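You operate a simulated robot arm through the tools that you are given. There is no shell and no other tool.

Carry out the task below with a simulated robot arm. There is one attempt and no reset: what you move stays moved.

Task
Build the coupler on the peg disc: housing, sleeve and cartridge, then press the red cap home.
Fine: leave the lever up and the slide out.

It is judged by the outcome, as a careful person would: the job done as asked, and still so three seconds after it is handed in. It fails if anything else is knocked over, pushed out of place, dropped, spilled or broken. A push-on lid holds only when it is set on centred and level and pressed home; a screw cap is set on level and turned clockwise until tight.

Robot
A 6-joint arm with a two-finger gripper, fixed in place. Base frame: the origin is at the foot of the arm, x ahead of it, y to its left, z up. Lengths are in mm, angles in degrees, forces in N, time in s.
Its first joint turns from -166.0 to 166.0 degrees. Payload 2.45 kg.
The tool frame sits at the grasp point between the pads (the TCP): z along the fingers, y along the line on which they close. The tips reach 20 mm beyond it. Largest opening 140 mm; the body of the gripper starts 168 mm behind the TCP.
Orientation is that of the tool frame in the base frame, as a unit quaternion [w, x, y, z]. With the fingers straight down and closing along the base's y, the tool's x points along the base's -x, its y along +y and its z along -z.

Tools
- The arm moves only by the tool move_arm. Its argument "moves" is a list of rows, each a list of 7 numbers: the shift along the tool's x, y, z in mm, then the turn, a rotation vector about the tool's x, y, z in degrees, then the gripper command, from -1 (fully open) to 1 (shut), values between in proportion. In form: [[dx, dy, dz, rx, ry, rz, gripper], ...]. A call has 1 to 20 rows; each row shifts and turns the commanded pose from where the row before left it, along the tool's axes as they then stand. Rows are played at 5 a second. More than 50 mm and 8.6 degrees between two rows, or a gripper value outside its range, and nothing of the call is played. Where a pose cannot be reached the arm comes as near as it can. A force on the tool above 60 N (or 10 N above the force at the start of the call, whichever is more), or a blocked arm, ends the call early, and 0.2 s more pass. The fingers move at their own pace (about 45 mm/s each) and stop on an object; they squeeze with about 36 N. The grip force told is the motor's: it shows also when the fingers shut on nothing. Time passes only in rows, and 0.2 s behind the last, so rows that do not move let the fingers close. The reply holds the time, the measured pose of the TCP, the force on the tool along the base axes, the opening and the grip force, in the units named above and with some noise, with the torque about the TCP (base axes, N m) and any sound that the robot's microphone picked up.
- Cameras (640 x 400 px; columns grow to the right, rows downward): "scene" is fixed at [220, 498.2, 1378.1]; the picture's right is [-0.57, -0.82, 0.00], its down [-0.38, 0.26, -0.89] and it looks along [0.73, -0.50, -0.46] (base axes); focal length 316 px, centre (320, 200). "wrist" rides on the gripper at [78, 11, -209] in the tool frame; the picture's right is [-0.14, 0.99, 0.00], its down [-0.92, -0.13, -0.37] and it looks along [-0.36, -0.05, 0.93] (tool axes); focal length 280 px, centre (320, 200). There is no depth. A picture from a camera that has moved, and an enlarged one, comes with that camera's place and axes in the base frame and with its lens.
- get_image(camera): a new picture of that camera. The clock stands still meanwhile.
- enlarge(camera, box): a new picture of the part [left, top, right, bottom] of that camera's present view, enlarged. The clock stands still meanwhile.
- close_job(): hands the job in; it is judged then, once.

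Nothing tells you positions but the pictures and the camera data. Unless the task says otherwise, let go and move clear before handing in.

The tools are called after ">>>" as name(argument=value, ...) on one line, values as JSON. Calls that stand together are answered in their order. move_arm: Moves the arm, as the interface text tells. Its arguments: {"type":"object","properties":{"moves":{"type":"array"}},"required":["moves"]} The other tools are called the same way: get_image (camera) takes a picture; enlarge (camera, box) takes an enlarged picture of a part of a camera's view; close_job () hands the job in.

At the start:

```text
t: 0.0
tcp_pos: [457.0, 278.3, 1236.4]
tcp_rot: [0.001, 0.0, 1.0, 0.0]
force: [-0.2, -0.5, 0.2]
wrist_torque: [-0.01, 0.02, 0.01]
grip_width: 139.9
gripper_force: 0.1
```

scene: 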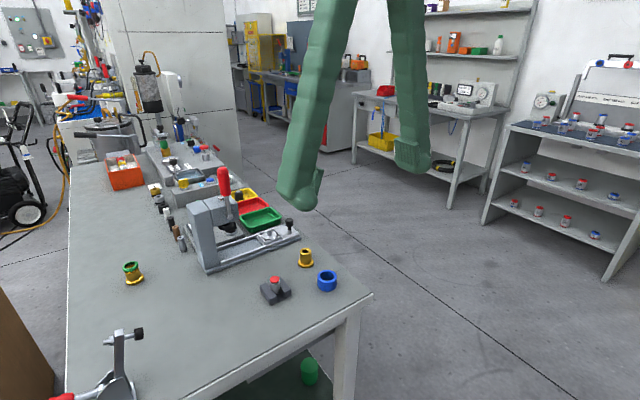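
wrist: 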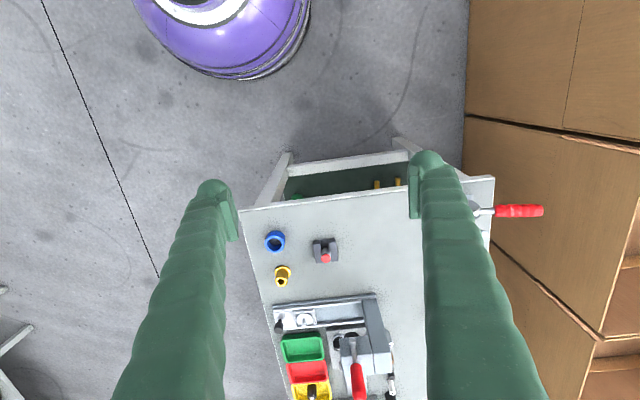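

I see a workbench with a toggle press (lever up), a blue ring, a yellow flanged part, a grey block with a red piece, and a yellow/green part at left. I'll look closer before moving anything.

>>> enlarge(camera="scene", box=[180, 160, 380, 310])

>>> enlarge(camera="scene", box=[60, 140, 220, 300])

>>> enlarge(camera="wrist", box=[220, 180, 440, 400])

```text
2.67 times, centred on (280, 235) of scene
camera zoom: at [220.0, 498.2, 1378.1], right [-0.57, -0.82, 0.0], down [-0.38, 0.26, -0.89], along [0.73, -0.5, -0.46], focal length 842 px, centre (427, 107)
```

zoom: 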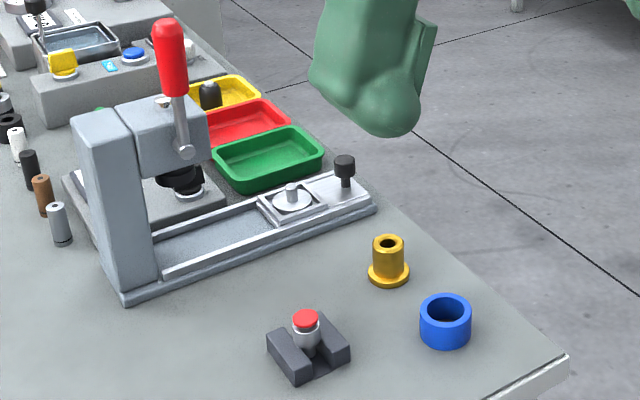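

```text
2.50 times, centred on (140, 220) of scene
camera zoom: at [220.0, 498.2, 1378.1], right [-0.57, -0.82, 0.0], down [-0.38, 0.26, -0.89], along [0.73, -0.5, -0.46], focal length 790 px, centre (770, 150)
```

zoom: 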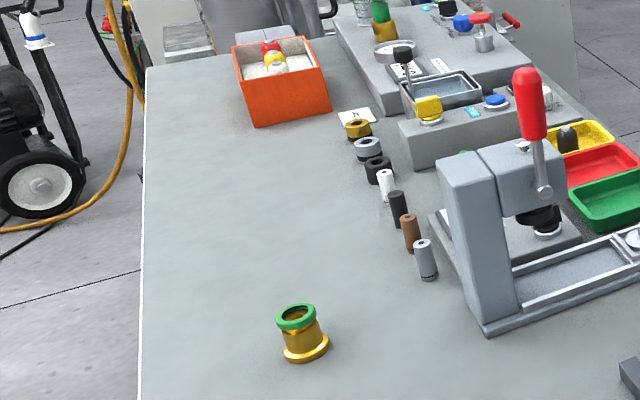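

```text
1.82 times, centred on (330, 290) of wrist
camera zoom: at [379.5, 289.6, 1445.3], right [0.14, 0.99, 0.0], down [0.92, -0.13, 0.37], along [0.37, -0.05, -0.93], focal length 510 px, centre (302, 36)
```

zoom: 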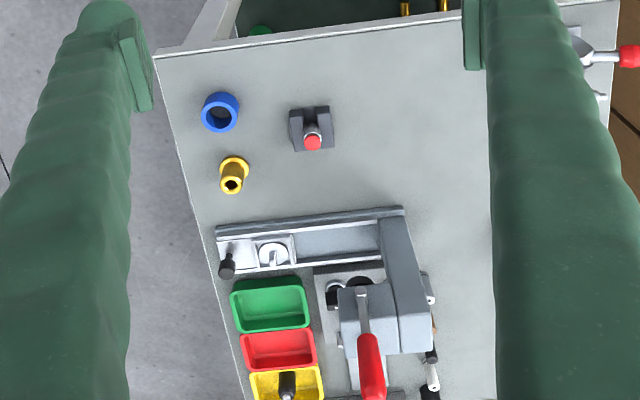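

The bench top looks to be at roughly z≈750–790, beginning at x≈650. I'm moving the wrist camera in to see the parts closer and triangulate them.

>>> move_arm(moves=[[-30, -16, 22, 0, 0, 0, -1], [-30, -16, 22, 0, 0, 0, -1], [-30, -16, 22, 0, 0, 0, -1], [-30, -16, 22, 0, 0, 0, -1], [-30, -16, 22, 0, 0, 0, -1], [-30, -16, 22, 0, 0, 0, -1], [-30, -16, 22, 0, 0, 0, -1], [-30, -16, 22, 0, 0, 0, -1], [0, 0, 0, 0, 0, 0, -1]])

>>> get_image(camera="wrist")

>>> get_image(camera="scene")

```text
t: 2.0
tcp_pos: [698.8, 152.0, 1061.8]
tcp_rot: [0.001, 0.0, 1.0, 0.001]
force: [0.7, -1.0, 0.3]
wrist_torque: [-0.01, 0.02, 0.02]
grip_width: 139.8
gripper_force: 0.1
```

```text
taken
camera wrist: at [619.4, 163.3, 1271.0], right [0.14, 0.99, 0.0], down [0.92, -0.13, 0.37], along [0.37, -0.05, -0.93], focal length 280 px, centre (320, 200)
```

wrist: 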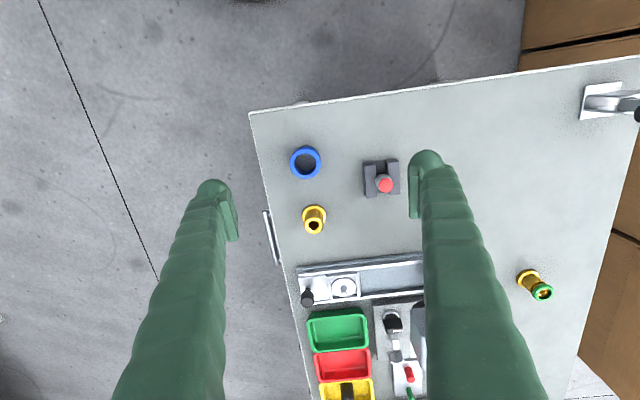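

```text
taken
```

scene: 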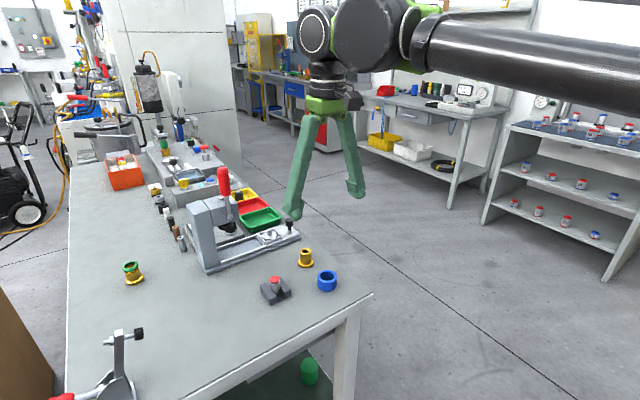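

Parts sit at about z≈800 (ring top). I'll enlarge this view to identify geometry.

>>> enlarge(camera="wrist", box=[240, 130, 420, 242])

>>> enlarge(camera="wrist", box=[270, 230, 450, 400])

>>> enlarge(camera="wrist", box=[500, 250, 580, 310])

>>> enlarge(camera="scene", box=[240, 230, 350, 310])

>>> enlarge(camera="scene", box=[180, 160, 310, 275])

>>> enlarge(camera="scene", box=[90, 120, 240, 210])

>>> enlarge(camera="scene", box=[105, 245, 165, 295])

```text
3.56 times, centred on (330, 186) of wrist
camera zoom: at [619.4, 163.3, 1271.0], right [0.14, 0.99, 0.0], down [0.92, -0.13, 0.37], along [0.37, -0.05, -0.93], focal length 997 px, centre (284, 250)
```

zoom: 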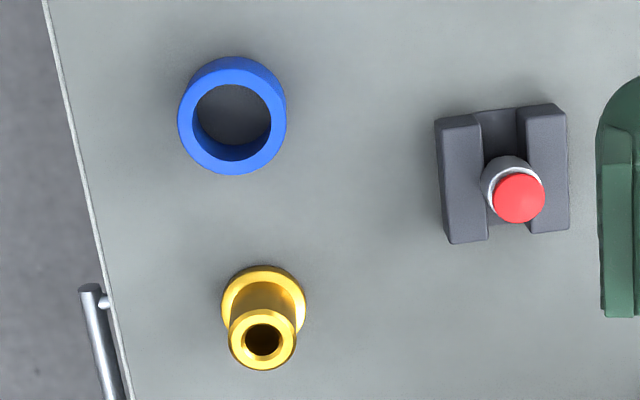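

```text
2.35 times, centred on (360, 315) of wrist
camera zoom: at [619.4, 163.3, 1271.0], right [0.14, 0.99, 0.0], down [0.92, -0.13, 0.37], along [0.37, -0.05, -0.93], focal length 660 px, centre (226, -71)
```

zoom: 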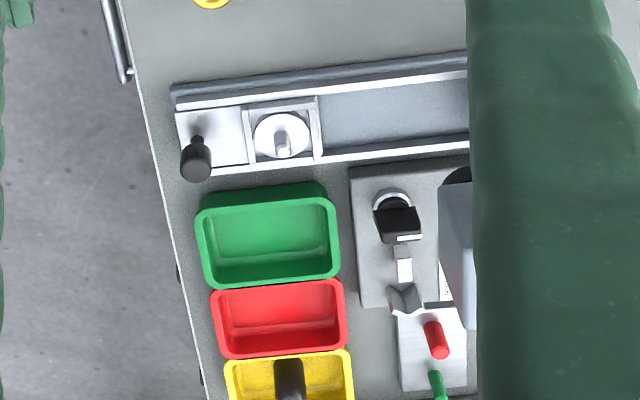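

```text
6.67 times, centred on (540, 280) of wrist
camera zoom: at [619.4, 163.3, 1271.0], right [0.14, 0.99, 0.0], down [0.92, -0.13, 0.37], along [0.37, -0.05, -0.93], focal length 1869 px, centre (-1147, -333)
```

zoom: 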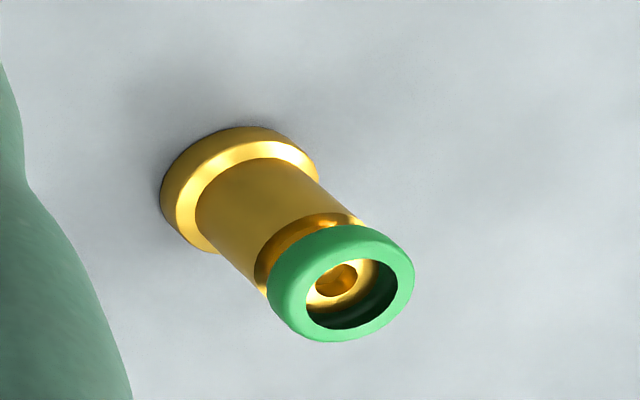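

```text
5.00 times, centred on (295, 270) of scene
camera zoom: at [220.0, 498.2, 1378.1], right [-0.57, -0.82, 0.0], down [-0.38, 0.26, -0.89], along [0.73, -0.5, -0.46], focal length 1580 px, centre (445, -150)
```

zoom: 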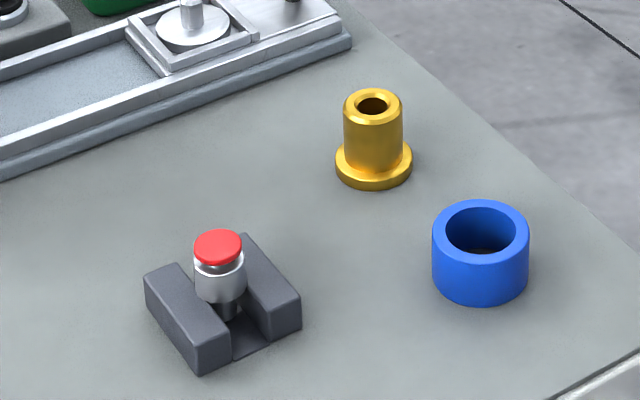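

```text
3.48 times, centred on (245, 218) of scene
camera zoom: at [220.0, 498.2, 1378.1], right [-0.57, -0.82, 0.0], down [-0.38, 0.26, -0.89], along [0.73, -0.5, -0.46], focal length 1099 px, centre (581, 139)
```

zoom: 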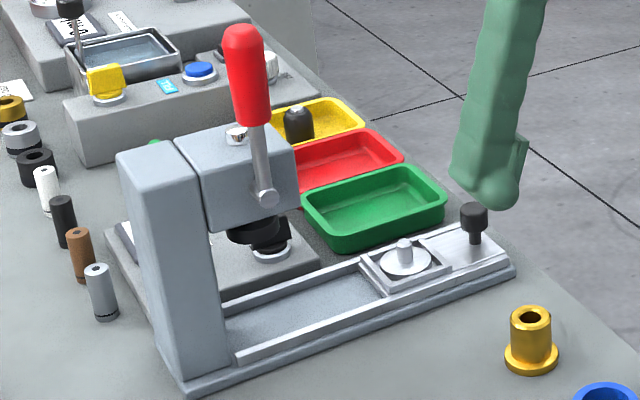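

```text
4.27 times, centred on (165, 165) of scene
camera zoom: at [220.0, 498.2, 1378.1], right [-0.57, -0.82, 0.0], down [-0.38, 0.26, -0.89], along [0.73, -0.5, -0.46], focal length 1348 px, centre (981, 349)
```

zoom: 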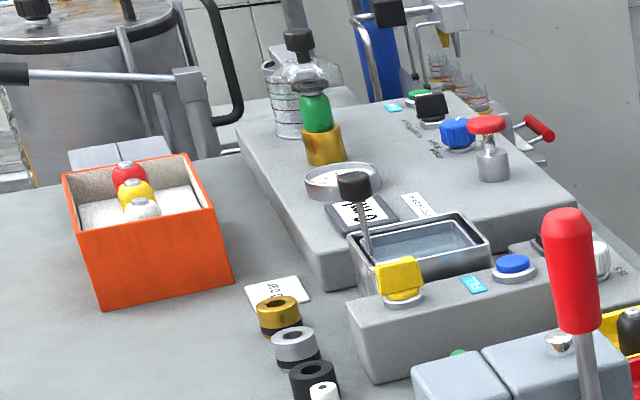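

```text
8.00 times, centred on (135, 270) of scene
camera zoom: at [220.0, 498.2, 1378.1], right [-0.57, -0.82, 0.0], down [-0.38, 0.26, -0.89], along [0.73, -0.5, -0.46], focal length 2527 px, centre (1800, -360)
```

zoom: 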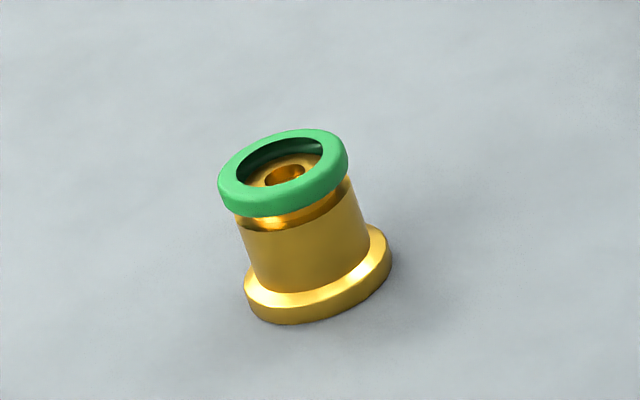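

I'm lowering the camera for a closer look at the three loose parts.

>>> move_arm(moves=[[8, 0, 22, 0, 0, 0, -1], [8, 0, 22, 0, 0, 0, -1], [8, 0, 22, 0, 0, 0, -1], [8, 0, 22, 0, 0, 0, -1], [8, 0, 22, 0, 0, 0, -1], [0, 0, 0, 0, 0, 0, -1]])

>>> get_image(camera="wrist")

>>> enlarge(camera="wrist", box=[220, 120, 420, 245])

```text
t: 3.4
tcp_pos: [658.7, 150.0, 950.5]
tcp_rot: [0.001, 0.0, 1.0, 0.001]
force: [-0.3, 0.4, 0.1]
wrist_torque: [0.02, 0.0, -0.03]
grip_width: 139.9
gripper_force: 0.1
```

```text
taken
camera wrist: at [580.3, 160.6, 1160.3], right [0.14, 0.99, 0.0], down [0.92, -0.13, 0.37], along [0.37, -0.05, -0.93], focal length 280 px, centre (320, 200)
```

wrist: 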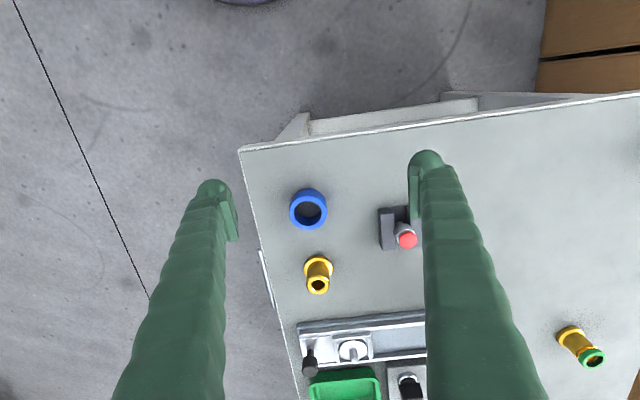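

```text
3.20 times, centred on (320, 182) of wrist
camera zoom: at [580.3, 160.6, 1160.3], right [0.14, 0.99, 0.0], down [0.92, -0.13, 0.37], along [0.37, -0.05, -0.93], focal length 897 px, centre (320, 256)
```

zoom: 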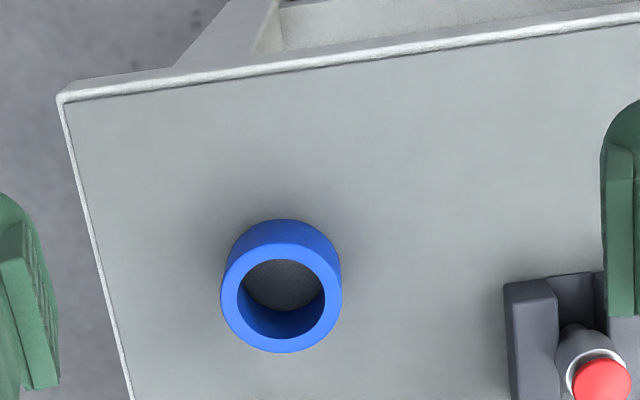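

The parts look like: blue ring ≈(725,124), brass flanged part ≈(829,123), red-capped cartridge in its holder ≈(777,248), peg disc ≈(983,160), bench top z≈805. Next I check reach and view the slide/press closer.

>>> move_arm(moves=[[-36, -3, -17, 0, 0, 0, -1], [-36, -3, -17, 0, 0, 0, -1], [-36, -3, -17, 0, 0, 0, -1], [-36, -3, -17, 0, 0, 0, -1], [-36, -3, -17, 0, 0, 0, -1], [-36, -3, -17, 0, 0, 0, -1], [0, 0, 0, 0, 0, 0, -1]])

>>> get_image(camera="wrist")

>>> enlarge(camera="wrist", box=[220, 120, 420, 245])

>>> get_image(camera="scene")

```text
t: 5.0
tcp_pos: [873.3, 130.9, 1051.8]
tcp_rot: [0.001, 0.001, 1.0, 0.001]
force: [0.2, 0.9, -0.6]
wrist_torque: [0.03, -0.01, 0.0]
grip_width: 139.8
gripper_force: 0.2
```

```text
taken
camera wrist: at [793.8, 141.5, 1262.4], right [0.14, 0.99, 0.0], down [0.92, -0.13, 0.37], along [0.37, -0.05, -0.93], focal length 280 px, centre (320, 200)
```

wrist: 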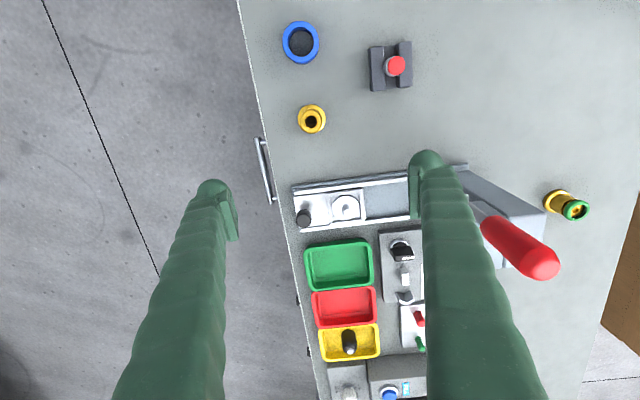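

```text
3.20 times, centred on (320, 182) of wrist
camera zoom: at [793.8, 141.5, 1262.4], right [0.14, 0.99, 0.0], down [0.92, -0.13, 0.37], along [0.37, -0.05, -0.93], focal length 897 px, centre (320, 256)
```

zoom: 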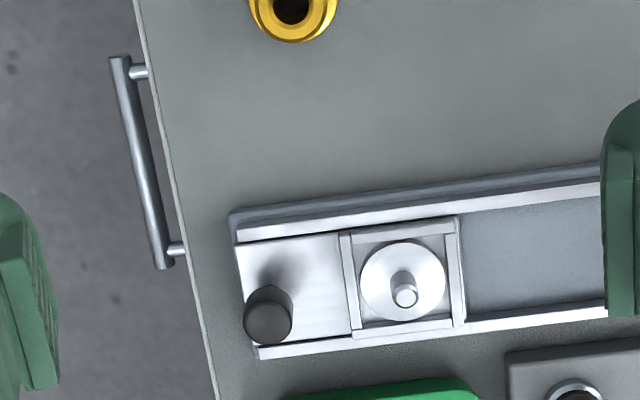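

```text
taken
```

scene: 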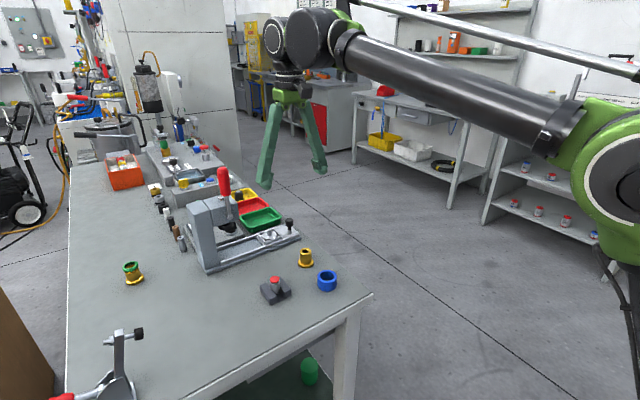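

The disc is near (986,159,826) and there's plenty of reach to check. I'll enlarge the parts seen nearly straight down here to compare diameters.

>>> enlarge(camera="wrist", box=[272, 20, 432, 140])

>>> enlarge(camera="wrist", box=[292, 95, 332, 140])

>>> enlarge(camera="wrist", box=[320, 180, 370, 230])

>>> enlarge(camera="wrist", box=[360, 30, 420, 100])

```text
3.33 times, centred on (352, 80) of wrist
camera zoom: at [793.8, 141.5, 1262.4], right [0.14, 0.99, 0.0], down [0.92, -0.13, 0.37], along [0.37, -0.05, -0.93], focal length 935 px, centre (213, 600)
```

zoom: 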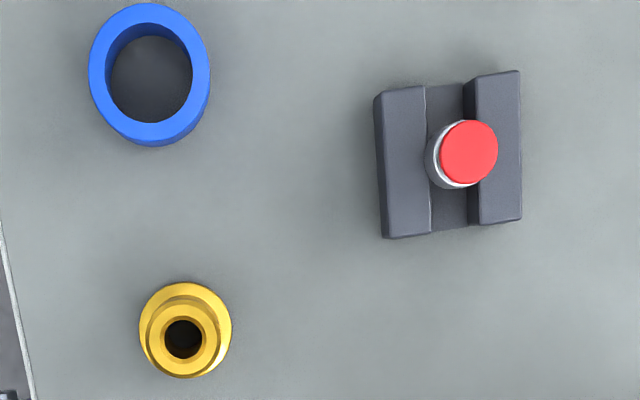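

```text
8.89 times, centred on (312, 118) of wrist
camera zoom: at [793.8, 141.5, 1262.4], right [0.14, 0.99, 0.0], down [0.92, -0.13, 0.37], along [0.37, -0.05, -0.93], focal length 2492 px, centre (391, 933)
```

zoom: 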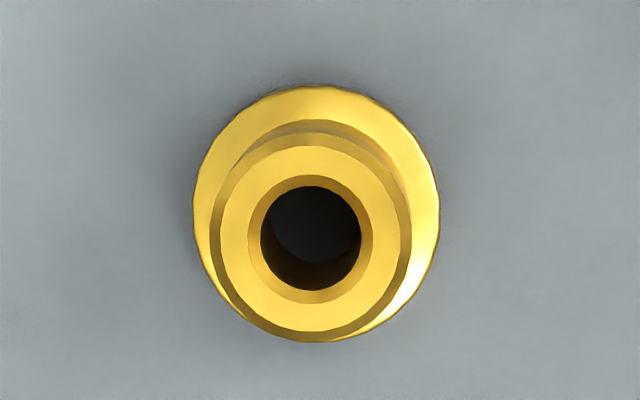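

```text
8.00 times, centred on (345, 205) of wrist
camera zoom: at [793.8, 141.5, 1262.4], right [0.14, 0.99, 0.0], down [0.92, -0.13, 0.37], along [0.37, -0.05, -0.93], focal length 2243 px, centre (120, 160)
```

zoom: 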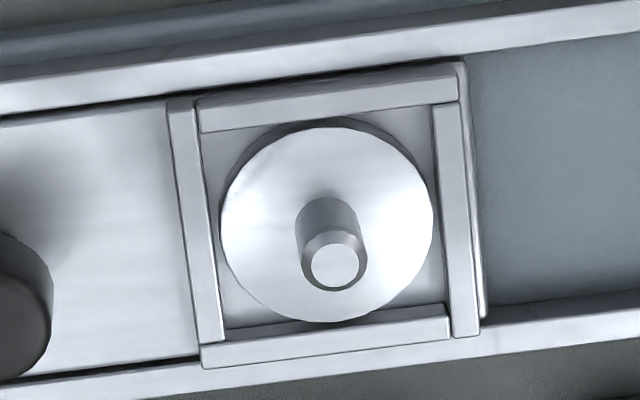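

```text
5.71 times, centred on (390, 65) of wrist
camera zoom: at [793.8, 141.5, 1262.4], right [0.14, 0.99, 0.0], down [0.92, -0.13, 0.37], along [0.37, -0.05, -0.93], focal length 1602 px, centre (-80, 971)
```

zoom: 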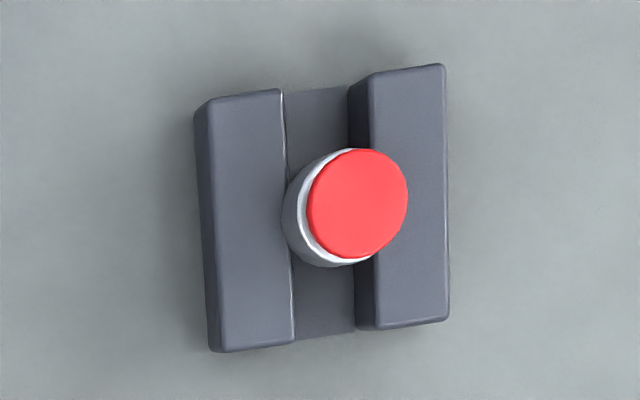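

The brass body (~32 mm) fits inside the blue ring (~33–34 mm bore), its 16 mm bore fits the ~13 mm peg, and the flange matches the disc: so brass housing on the peg, blue sleeve over it, cartridge stem into the bore. I'm tilting the camera for a side view of the cartridge.

>>> move_arm(moves=[[30, 17, 21, 0, 0, 0, -1], [30, 17, 21, 0, 0, 0, -1], [30, 17, 21, 0, 0, 0, -1], [30, 17, 21, 0, 0, 0, -1], [30, 17, 21, 0, 0, 0, -1], [30, 17, 21, 0, 0, 0, -1], [30, 17, 21, 0, 0, 0, -1], [0, 0, 0, 0, -8, 0, -1], [0, 0, 0, 0, -8, 0, -1], [0, 0, 0, 0, -8, 0, -1], [0, 0, 0, 0, -8, 0, -1], [0, 0, 0, 0, -8, 0, -1], [0, 0, 0, 0, 0, 0, -1]])

>>> get_image(camera="wrist")

```text
t: 7.8
tcp_pos: [664.4, 252.5, 904.2]
tcp_rot: [0.344, 0.0, 0.939, 0.0]
force: [-0.5, -0.5, -0.1]
wrist_torque: [-0.03, 0.03, -0.02]
grip_width: 140.0
gripper_force: 0.0
```

```text
taken
camera wrist: at [469.7, 263.0, 1014.5], right [0.11, 0.99, 0.09], down [0.47, -0.13, 0.88], along [0.88, -0.05, -0.48], focal length 280 px, centre (320, 200)
```

wrist: 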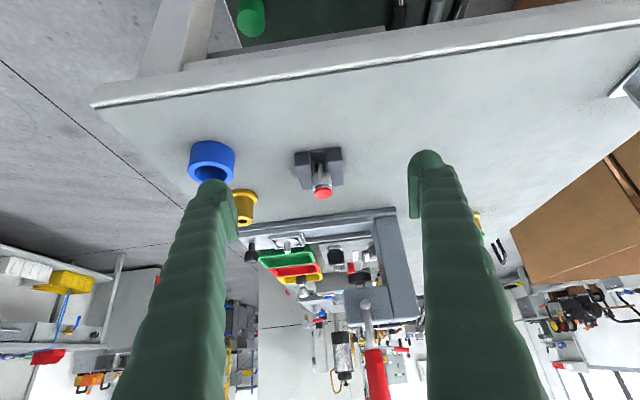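

Side view (image inverted: down is up). I'm enlarging the parts.

>>> enlarge(camera="wrist", box=[280, 135, 360, 210])

>>> enlarge(camera="wrist", box=[180, 130, 280, 240])

>>> enlarge(camera="wrist", box=[235, 200, 415, 330])

```text
5.33 times, centred on (320, 172) of wrist
camera zoom: at [469.7, 263.0, 1014.5], right [0.11, 0.99, 0.09], down [0.47, -0.13, 0.88], along [0.88, -0.05, -0.48], focal length 1495 px, centre (320, 347)
```

zoom: 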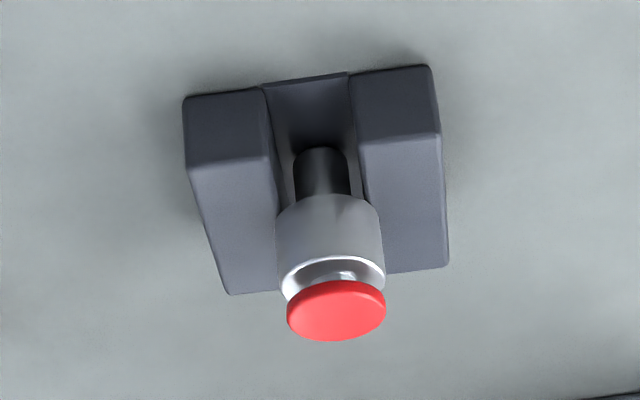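

```text
3.64 times, centred on (230, 185) of wrist
camera zoom: at [469.7, 263.0, 1014.5], right [0.11, 0.99, 0.09], down [0.47, -0.13, 0.88], along [0.88, -0.05, -0.48], focal length 1020 px, centre (647, 254)
```

zoom: 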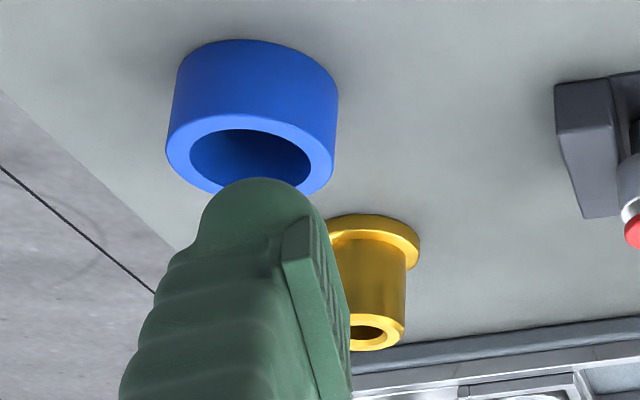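

```text
3.08 times, centred on (325, 265) of wrist
camera zoom: at [469.7, 263.0, 1014.5], right [0.11, 0.99, 0.09], down [0.47, -0.13, 0.88], along [0.88, -0.05, -0.48], focal length 863 px, centre (305, 0)
```

zoom: 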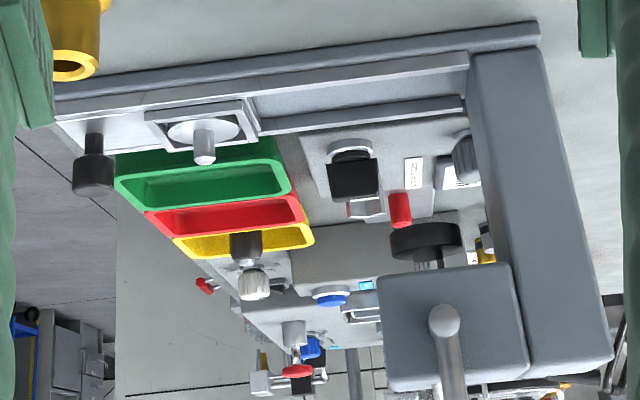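

The cartridge's red cap stands proud of the body rim, with the stem resting in the slot holder. I'll rotate back to vertical and test reach above the disc before gripping anything.

>>> move_arm(moves=[[0, 0, 0, 0, 8, 0, 0], [0, 0, 0, 0, 8, 0, 0], [0, 0, 0, 0, 8, 0, 0], [0, 0, 0, 0, 8, 0, 0], [0, 0, 0, 0, 8, 0, 0], [-40, -12, -13, 0, 0, 0, 0], [-40, -12, -13, 0, 0, 0, 0], [-40, -12, -13, 0, 0, 0, 0], [-40, -12, -13, 0, 0, 0, 0], [-40, -12, -5, 0, 0, 0, 0], [-40, -12, 0, 0, 0, 0, 0], [-40, -12, 0, 0, 0, 0, 0], [-42, -8, 0, 0, 0, 0, 0], [0, 0, 0, 0, 0, 0, 0]])

>>> get_image(camera="scene")

>>> get_image(camera="wrist")

```text
t: 10.8
tcp_pos: [985.4, 161.7, 964.4]
tcp_rot: [0.001, 0.0, 1.0, 0.0]
force: [0.7, -0.6, -0.3]
wrist_torque: [-0.01, 0.0, -0.01]
grip_width: 70.0
gripper_force: 0.0
```

```text
taken
```

scene: 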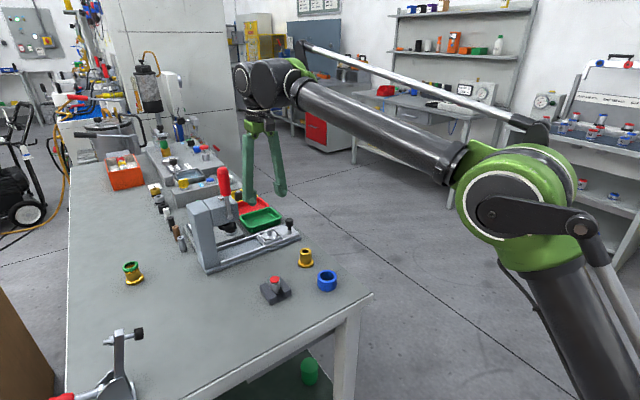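

```text
taken
camera wrist: at [908.1, 172.6, 1173.8], right [0.14, 0.99, 0.0], down [0.92, -0.13, 0.37], along [0.37, -0.05, -0.93], focal length 280 px, centre (320, 200)
```

wrist: 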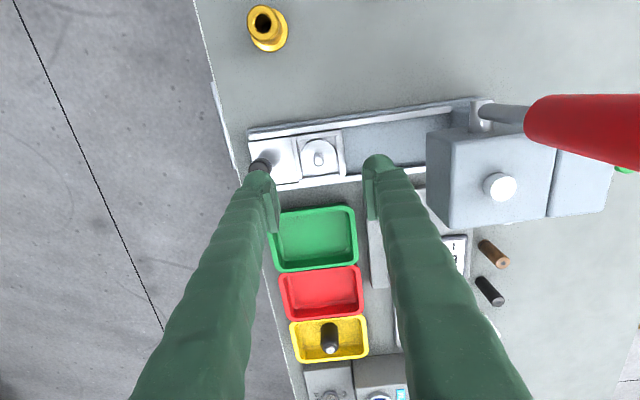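

The arm reaches (985,162,964). I'll check lower down, staying above the peg and knob.

>>> move_arm(moves=[[0, 0, 20, 0, 0, 0, 0], [0, 0, 20, 0, 0, 0, 0], [0, 0, 20, 0, 0, 0, 0], [0, 0, 15, 0, 0, 0, 0], [0, 0, 0, 0, 0, 0, 0]])

>>> get_image(camera="wrist")

>>> enlarge(camera="scene", box=[180, 160, 310, 275])

```text
t: 12.0
tcp_pos: [986.2, 159.6, 888.1]
tcp_rot: [0.001, 0.0, 1.0, 0.001]
force: [-0.3, -0.6, -0.7]
wrist_torque: [-0.03, 0.01, 0.01]
grip_width: 69.8
gripper_force: 0.1
```

```text
taken
camera wrist: at [907.2, 170.5, 1097.4], right [0.14, 0.99, 0.0], down [0.92, -0.13, 0.37], along [0.37, -0.05, -0.93], focal length 280 px, centre (320, 200)
```

wrist: 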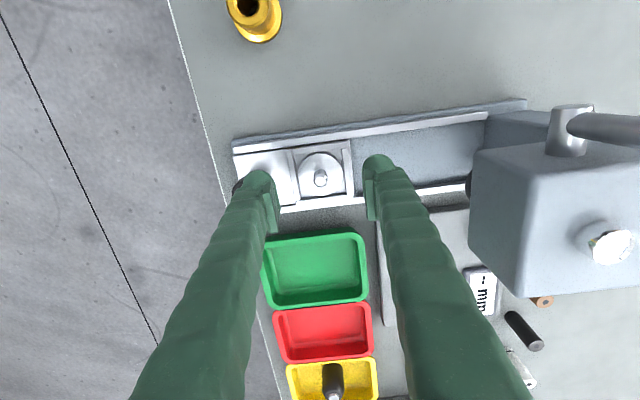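

```text
3.48 times, centred on (245, 218) of scene
camera zoom: at [220.0, 498.2, 1378.1], right [-0.57, -0.82, 0.0], down [-0.38, 0.26, -0.89], along [0.73, -0.5, -0.46], focal length 1099 px, centre (581, 139)
```

zoom: 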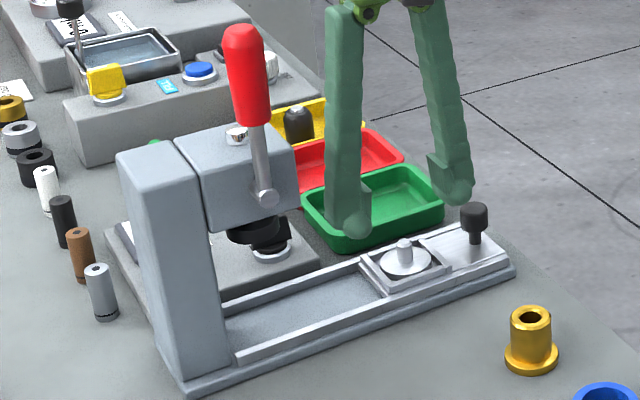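

Reach is fine. I'll refine the disc's position from this vertical pose.

>>> enlarge(camera="wrist", box=[270, 120, 370, 220])

>>> enlarge(camera="scene", box=[255, 215, 315, 255])

```text
4.00 times, centred on (320, 170) of wrist
camera zoom: at [907.2, 170.5, 1097.4], right [0.14, 0.99, 0.0], down [0.92, -0.13, 0.37], along [0.37, -0.05, -0.93], focal length 1122 px, centre (320, 320)
```

zoom: 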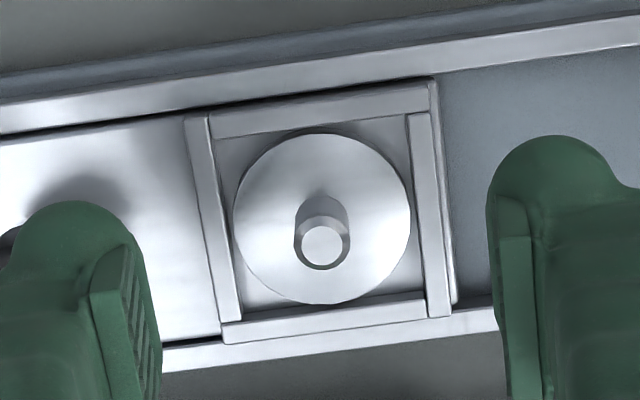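

```text
10.00 times, centred on (285, 235) of scene
camera zoom: at [220.0, 498.2, 1378.1], right [-0.57, -0.82, 0.0], down [-0.38, 0.26, -0.89], along [0.73, -0.5, -0.46], focal length 3159 px, centre (670, -150)
```

zoom: 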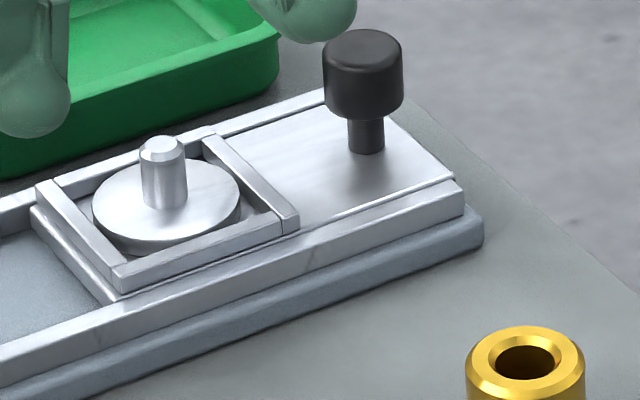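

Disc centre (987,160), disc top z≈826, peg top ≈846. Now I go over the brass housing at (836,122) and check alignment from above.

>>> move_arm(moves=[[0, 0, -30, 0, 0, 0, -0.2], [0, 0, -30, 0, 0, 0, -0.2], [38, -9.4, 0, 0, 0, 0, -0.2], [38, -9.4, 0, 0, 0, 0, -0.2], [38, -9.4, 0, 0, 0, 0, -0.2], [37, -9.4, 0, 0, 0, 0, -0.2], [0, 0, 25, 0, 0, 0, -0.2], [0, 0, 25, 0, 0, 0, -0.2], [0, 0, 0, 0, 0, 0, -0.2]])

>>> get_image(camera="wrist")

>>> enlarge(camera="wrist", box=[260, 110, 380, 210])

>>> enlarge(camera="scene", box=[265, 225, 345, 275])

```text
t: 14.0
tcp_pos: [836.2, 121.0, 894.2]
tcp_rot: [0.002, 0.0, 1.0, 0.001]
force: [-1.1, 0.1, -0.1]
wrist_torque: [0.04, 0.04, -0.01]
grip_width: 84.1
gripper_force: 0.0
```

```text
taken
camera wrist: at [757.4, 132.3, 1103.6], right [0.14, 0.99, 0.0], down [0.92, -0.13, 0.37], along [0.37, -0.05, -0.93], focal length 280 px, centre (320, 200)
```

wrist: 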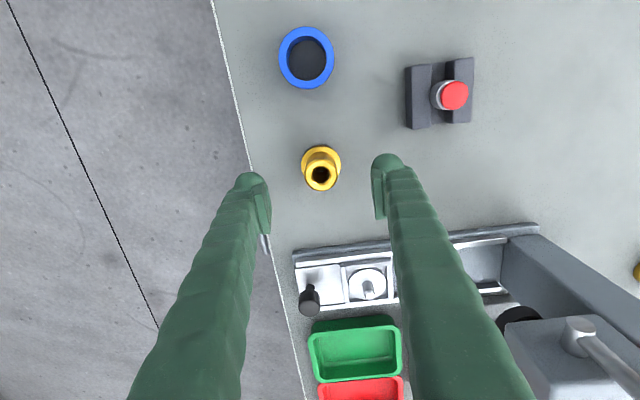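

```text
4.00 times, centred on (320, 160) of wrist
camera zoom: at [757.4, 132.3, 1103.6], right [0.14, 0.99, 0.0], down [0.92, -0.13, 0.37], along [0.37, -0.05, -0.93], focal length 1122 px, centre (320, 360)
```

zoom: 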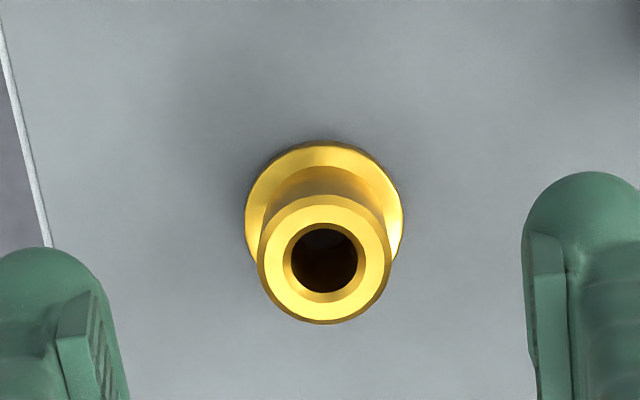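

```text
8.00 times, centred on (305, 250) of scene
camera zoom: at [220.0, 498.2, 1378.1], right [-0.57, -0.82, 0.0], down [-0.38, 0.26, -0.89], along [0.73, -0.5, -0.46], focal length 2527 px, centre (440, -200)
```

zoom: 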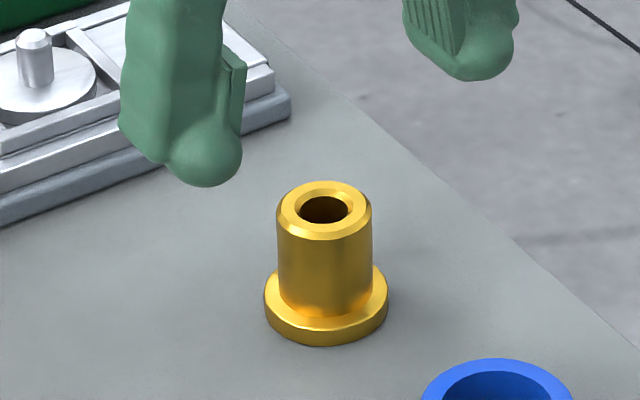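

The housing is at about (836,122.6), its top near z≈843. I'm lowering around its body with the fingers open, above the flange.

>>> move_arm(moves=[[0, 1.5, 15, 0, 0, 0, -0.2], [0, 0, 15, 0, 0, 0, -0.2], [0, 0, 14, 0, 0, 0, -0.2], [0, 0, 10, 0, 0, 0, -0.2], [0, 0, 0, 0, 0, 0, -0.2], [0, 0, 0, 0, 0, 0, -0.2]])

>>> enlarge(camera="scene", box=[265, 235, 345, 285])

>>> enlarge(camera="wrist", box=[260, 130, 380, 230])

```text
t: 15.4
tcp_pos: [837.5, 124.2, 841.2]
tcp_rot: [0.001, -0.001, 1.0, 0.001]
force: [-0.1, -0.2, 0.6]
wrist_torque: [-0.01, -0.01, -0.01]
grip_width: 84.0
gripper_force: 0.1
```

```text
8.00 times, centred on (305, 260) of scene
camera zoom: at [220.0, 498.2, 1378.1], right [-0.57, -0.82, 0.0], down [-0.38, 0.26, -0.89], along [0.73, -0.5, -0.46], focal length 2527 px, centre (440, -280)
```

zoom: 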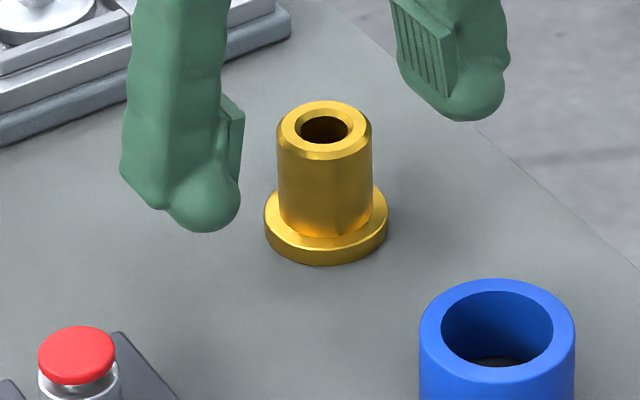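

```text
4.00 times, centred on (320, 180) of wrist
camera zoom: at [758.7, 134.4, 1052.0], right [0.14, 0.99, 0.0], down [0.92, -0.13, 0.37], along [0.37, -0.05, -0.93], focal length 1122 px, centre (320, 280)
```

zoom: 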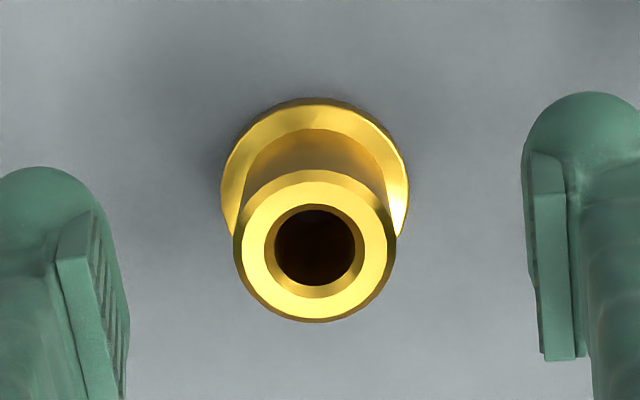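

The fingers straddle the housing body with it centred. I'm closing.

>>> move_arm(moves=[[0, 0, 0, 0, 0, 0, 1], [0, 0, 0, 0, 0, 0, 1], [0, 0, 0, 0, 0, 0, 1], [0, 0, 0, 0, 0, 0, 1], [0, 0, 0, 0, 0, 0, 1], [0, 0, 0, 0, 0, 0, 1]])

>>> enlarge(camera="wrist", box=[260, 130, 380, 230])

>>> enlarge(camera="scene", box=[265, 235, 345, 285])

```text
t: 16.8
tcp_pos: [837.7, 124.2, 842.2]
tcp_rot: [0.0, -0.001, 1.0, 0.002]
force: [0.2, -1.3, 1.1]
wrist_torque: [-0.04, -0.02, 0.01]
grip_width: 32.7
gripper_force: 36.3
```

```text
4.00 times, centred on (320, 180) of wrist
camera zoom: at [758.7, 134.2, 1052.1], right [0.14, 0.99, 0.0], down [0.92, -0.13, 0.37], along [0.37, -0.05, -0.93], focal length 1122 px, centre (320, 280)
```

zoom: 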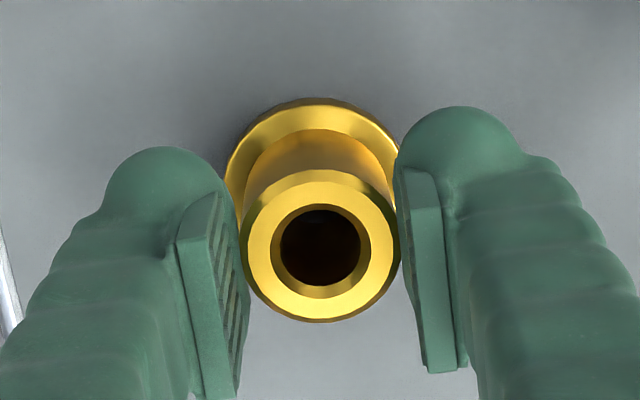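

```text
8.00 times, centred on (305, 260) of scene
camera zoom: at [220.0, 498.2, 1378.1], right [-0.57, -0.82, 0.0], down [-0.38, 0.26, -0.89], along [0.73, -0.5, -0.46], focal length 2527 px, centre (440, -280)
```

zoom: 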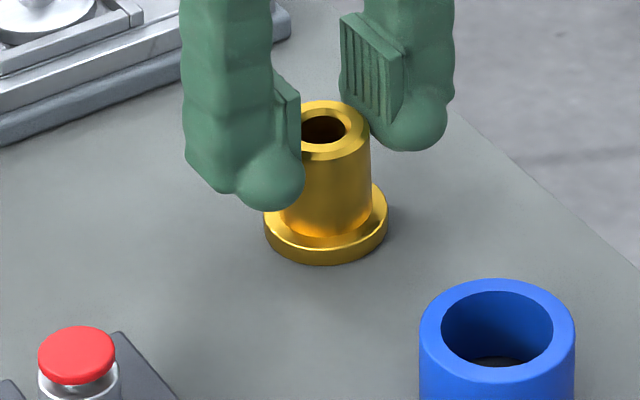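

The housing is gripped (32.7 mm). I'm lifting it and carrying it over the peg: Δx=+153, Δy=+36.

>>> move_arm(moves=[[0, 0, -10, 0, 0, 0, 1], [0, 0, -30, 0, 0, 0, 1], [0, 0, -30, 0, 0, 0, 1], [0, 0, -30, 0, 0, 0, 1], [-38.25, 9, 0, 0, 0, 0, 1], [-38.25, 9, 0, 0, 0, 0, 1], [-38.25, 9, 0, 0, 0, 0, 1], [-38.25, 9, 0, 0, 0, 0, 1], [0, 0, 20, 0, 0, 0, 1], [0, 0, 20, 0, 0, 0, 1], [0, 0, 0, 0, 0, 0, 1], [0, 0, 0, 0, 0, 0, 1]])

>>> enlarge(camera="wrist", box=[260, 110, 380, 230])

>>> enlarge(camera="scene", box=[235, 200, 305, 255])

```text
t: 19.4
tcp_pos: [987.4, 160.4, 903.9]
tcp_rot: [0.001, 0.0, 1.0, 0.001]
force: [0.0, 1.2, -1.9]
wrist_torque: [0.0, 0.01, 0.01]
grip_width: 32.6
gripper_force: 35.9
```

```text
3.33 times, centred on (320, 170) of wrist
camera zoom: at [909.3, 171.0, 1113.0], right [0.14, 0.99, 0.0], down [0.92, -0.13, 0.37], along [0.37, -0.05, -0.93], focal length 935 px, centre (320, 300)
```

zoom: 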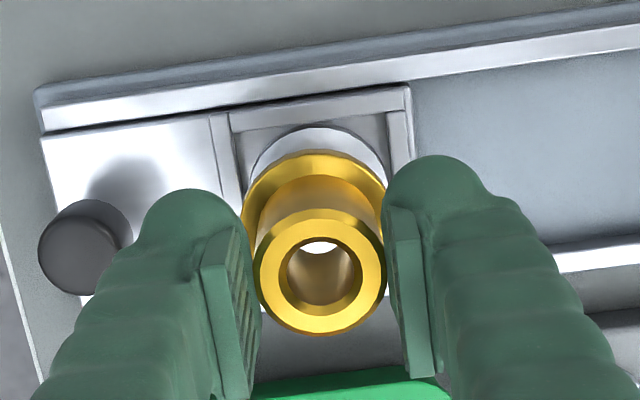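

```text
7.27 times, centred on (270, 228) of scene
camera zoom: at [220.0, 498.2, 1378.1], right [-0.57, -0.82, 0.0], down [-0.38, 0.26, -0.89], along [0.73, -0.5, -0.46], focal length 2298 px, centre (684, 0)
```

zoom: 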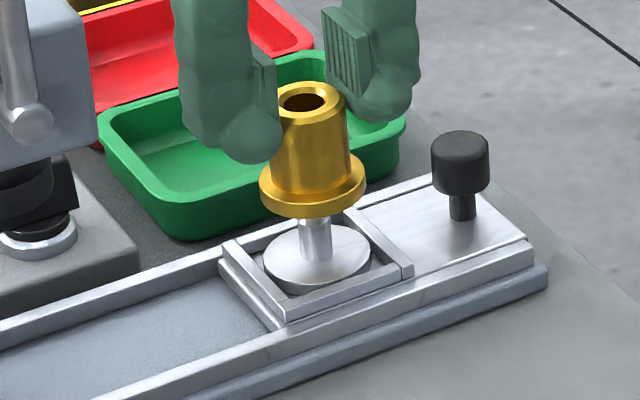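

The scene view and wrist view both say the housing sits about 3 mm short in x. I'm correcting that and lowering carefully onto the peg.

>>> move_arm(moves=[[-3, 0, 0, 0, 0, 0, 1], [0, 0, 3, 0, 0, 0, 1], [0, 0, 3, 0, 0, 0, 1], [0, 0, 3, 0, 0, 0, 1], [0, 0, 2, 0, 0, 0, 1], [0, 0, 0, 0, 0, 0, 1]])

>>> enlarge(camera="scene", box=[245, 210, 305, 250])

>>> enlarge(camera="wrist", box=[260, 110, 380, 230])

```text
t: 20.8
tcp_pos: [990.8, 158.7, 894.2]
tcp_rot: [0.002, 0.0, 1.0, 0.0]
force: [0.1, -0.4, -1.4]
wrist_torque: [-0.01, -0.01, 0.03]
grip_width: 32.5
gripper_force: 36.3
```

```text
10.00 times, centred on (275, 230) of scene
camera zoom: at [220.0, 498.2, 1378.1], right [-0.57, -0.82, 0.0], down [-0.38, 0.26, -0.89], along [0.73, -0.5, -0.46], focal length 3159 px, centre (770, -100)
```

zoom: 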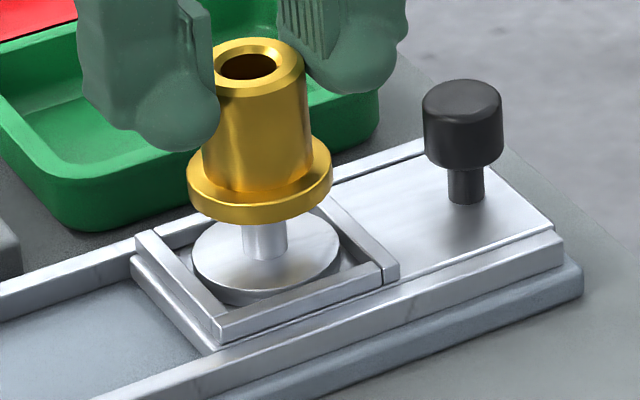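

```text
3.33 times, centred on (320, 170) of wrist
camera zoom: at [912.2, 170.3, 1102.4], right [0.14, 0.99, 0.0], down [0.92, -0.13, 0.37], along [0.37, -0.05, -0.93], focal length 935 px, centre (320, 300)
```

zoom: 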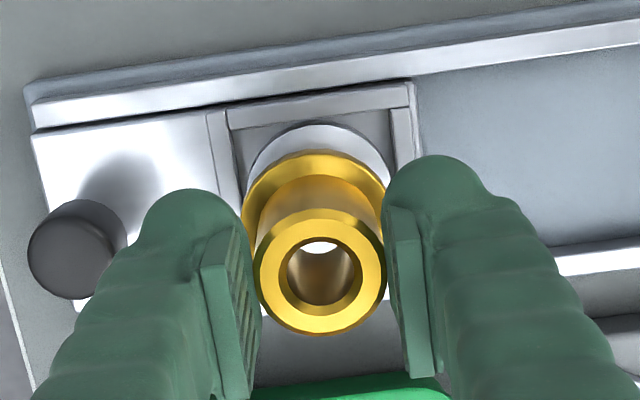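

Alignment over the peg looks good in both views; flange bottom is about at peg-top height. I'm lowering slowly while watching the force.

>>> move_arm(moves=[[0, 0, 2, 0, 0, 0, 1], [0, 0, 2, 0, 0, 0, 1], [0, 0, 2, 0, 0, 0, 1], [0, 0, 2, 0, 0, 0, 1], [0, 0, 0, 0, 0, 0, 1]])

>>> enlarge(camera="scene", box=[245, 210, 305, 250])

```text
t: 22.0
tcp_pos: [992.8, 159.3, 883.1]
tcp_rot: [0.0, -0.001, 1.0, 0.0]
force: [-0.3, -0.2, -2.2]
wrist_torque: [-0.03, -0.01, 0.0]
grip_width: 32.6
gripper_force: 36.1
```

```text
10.00 times, centred on (275, 230) of scene
camera zoom: at [220.0, 498.2, 1378.1], right [-0.57, -0.82, 0.0], down [-0.38, 0.26, -0.89], along [0.73, -0.5, -0.46], focal length 3159 px, centre (770, -100)
```

zoom: 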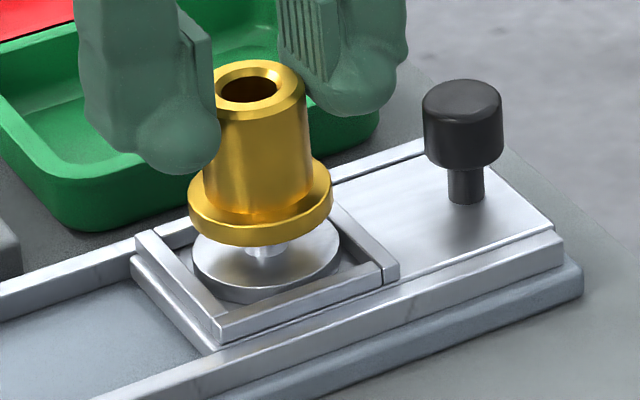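

The peg is entering the bore with no resistance. I continue down.

>>> move_arm(moves=[[0, 0, 2, 0, 0, 0, 1], [0, 0, 2, 0, 0, 0, 1], [0, 0, 2, 0, 0, 0, 1], [0, 0, 2, 0, 0, 0, 1], [0, 0, 2, 0, 0, 0, 1], [0, 0, 0, 0, 0, 0, 1]])

>>> enlarge(camera="scene", box=[245, 210, 305, 250])

```text
t: 23.4
tcp_pos: [990.7, 160.0, 872.6]
tcp_rot: [0.001, -0.001, 1.0, 0.0]
force: [-0.5, 0.2, -2.3]
wrist_torque: [0.0, 0.02, 0.0]
grip_width: 32.3
gripper_force: 36.4
```

```text
10.00 times, centred on (275, 230) of scene
camera zoom: at [220.0, 498.2, 1378.1], right [-0.57, -0.82, 0.0], down [-0.38, 0.26, -0.89], along [0.73, -0.5, -0.46], focal length 3159 px, centre (770, -100)
```

zoom: 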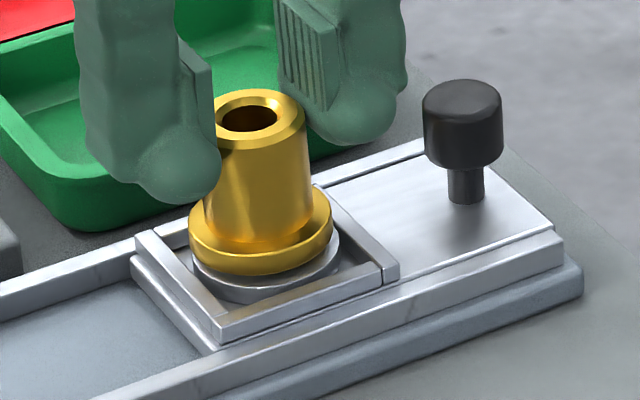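

>>> move_arm(moves=[[0, 0, 1.5, 0, 0, 0, 1], [0, 0, 1.5, 0, 0, 0, 1], [0, 0, 1, 0, 0, 0, 1], [0, 0, 0, 0, 0, 0, 1]])

>>> enlarge(camera="scene", box=[245, 210, 305, 250])

```text
t: 24.4
tcp_pos: [989.8, 158.9, 870.2]
tcp_rot: [0.001, 0.0, 1.0, 0.002]
force: [6.3, -1.0, 22.3]
wrist_torque: [-0.01, -0.28, 0.04]
grip_width: 32.4
gripper_force: 36.3
```

```text
10.00 times, centred on (275, 230) of scene
camera zoom: at [220.0, 498.2, 1378.1], right [-0.57, -0.82, 0.0], down [-0.38, 0.26, -0.89], along [0.73, -0.5, -0.46], focal length 3159 px, centre (770, -100)
```

zoom: 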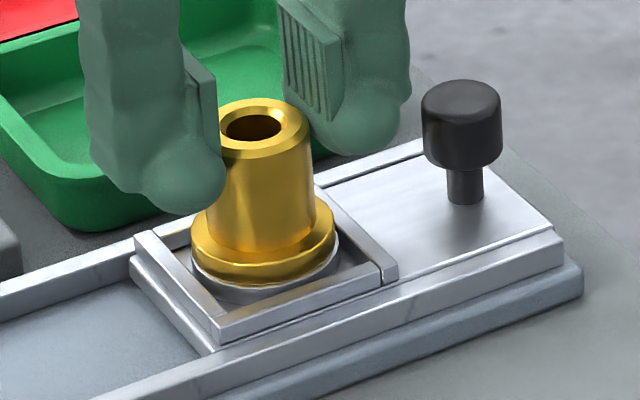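

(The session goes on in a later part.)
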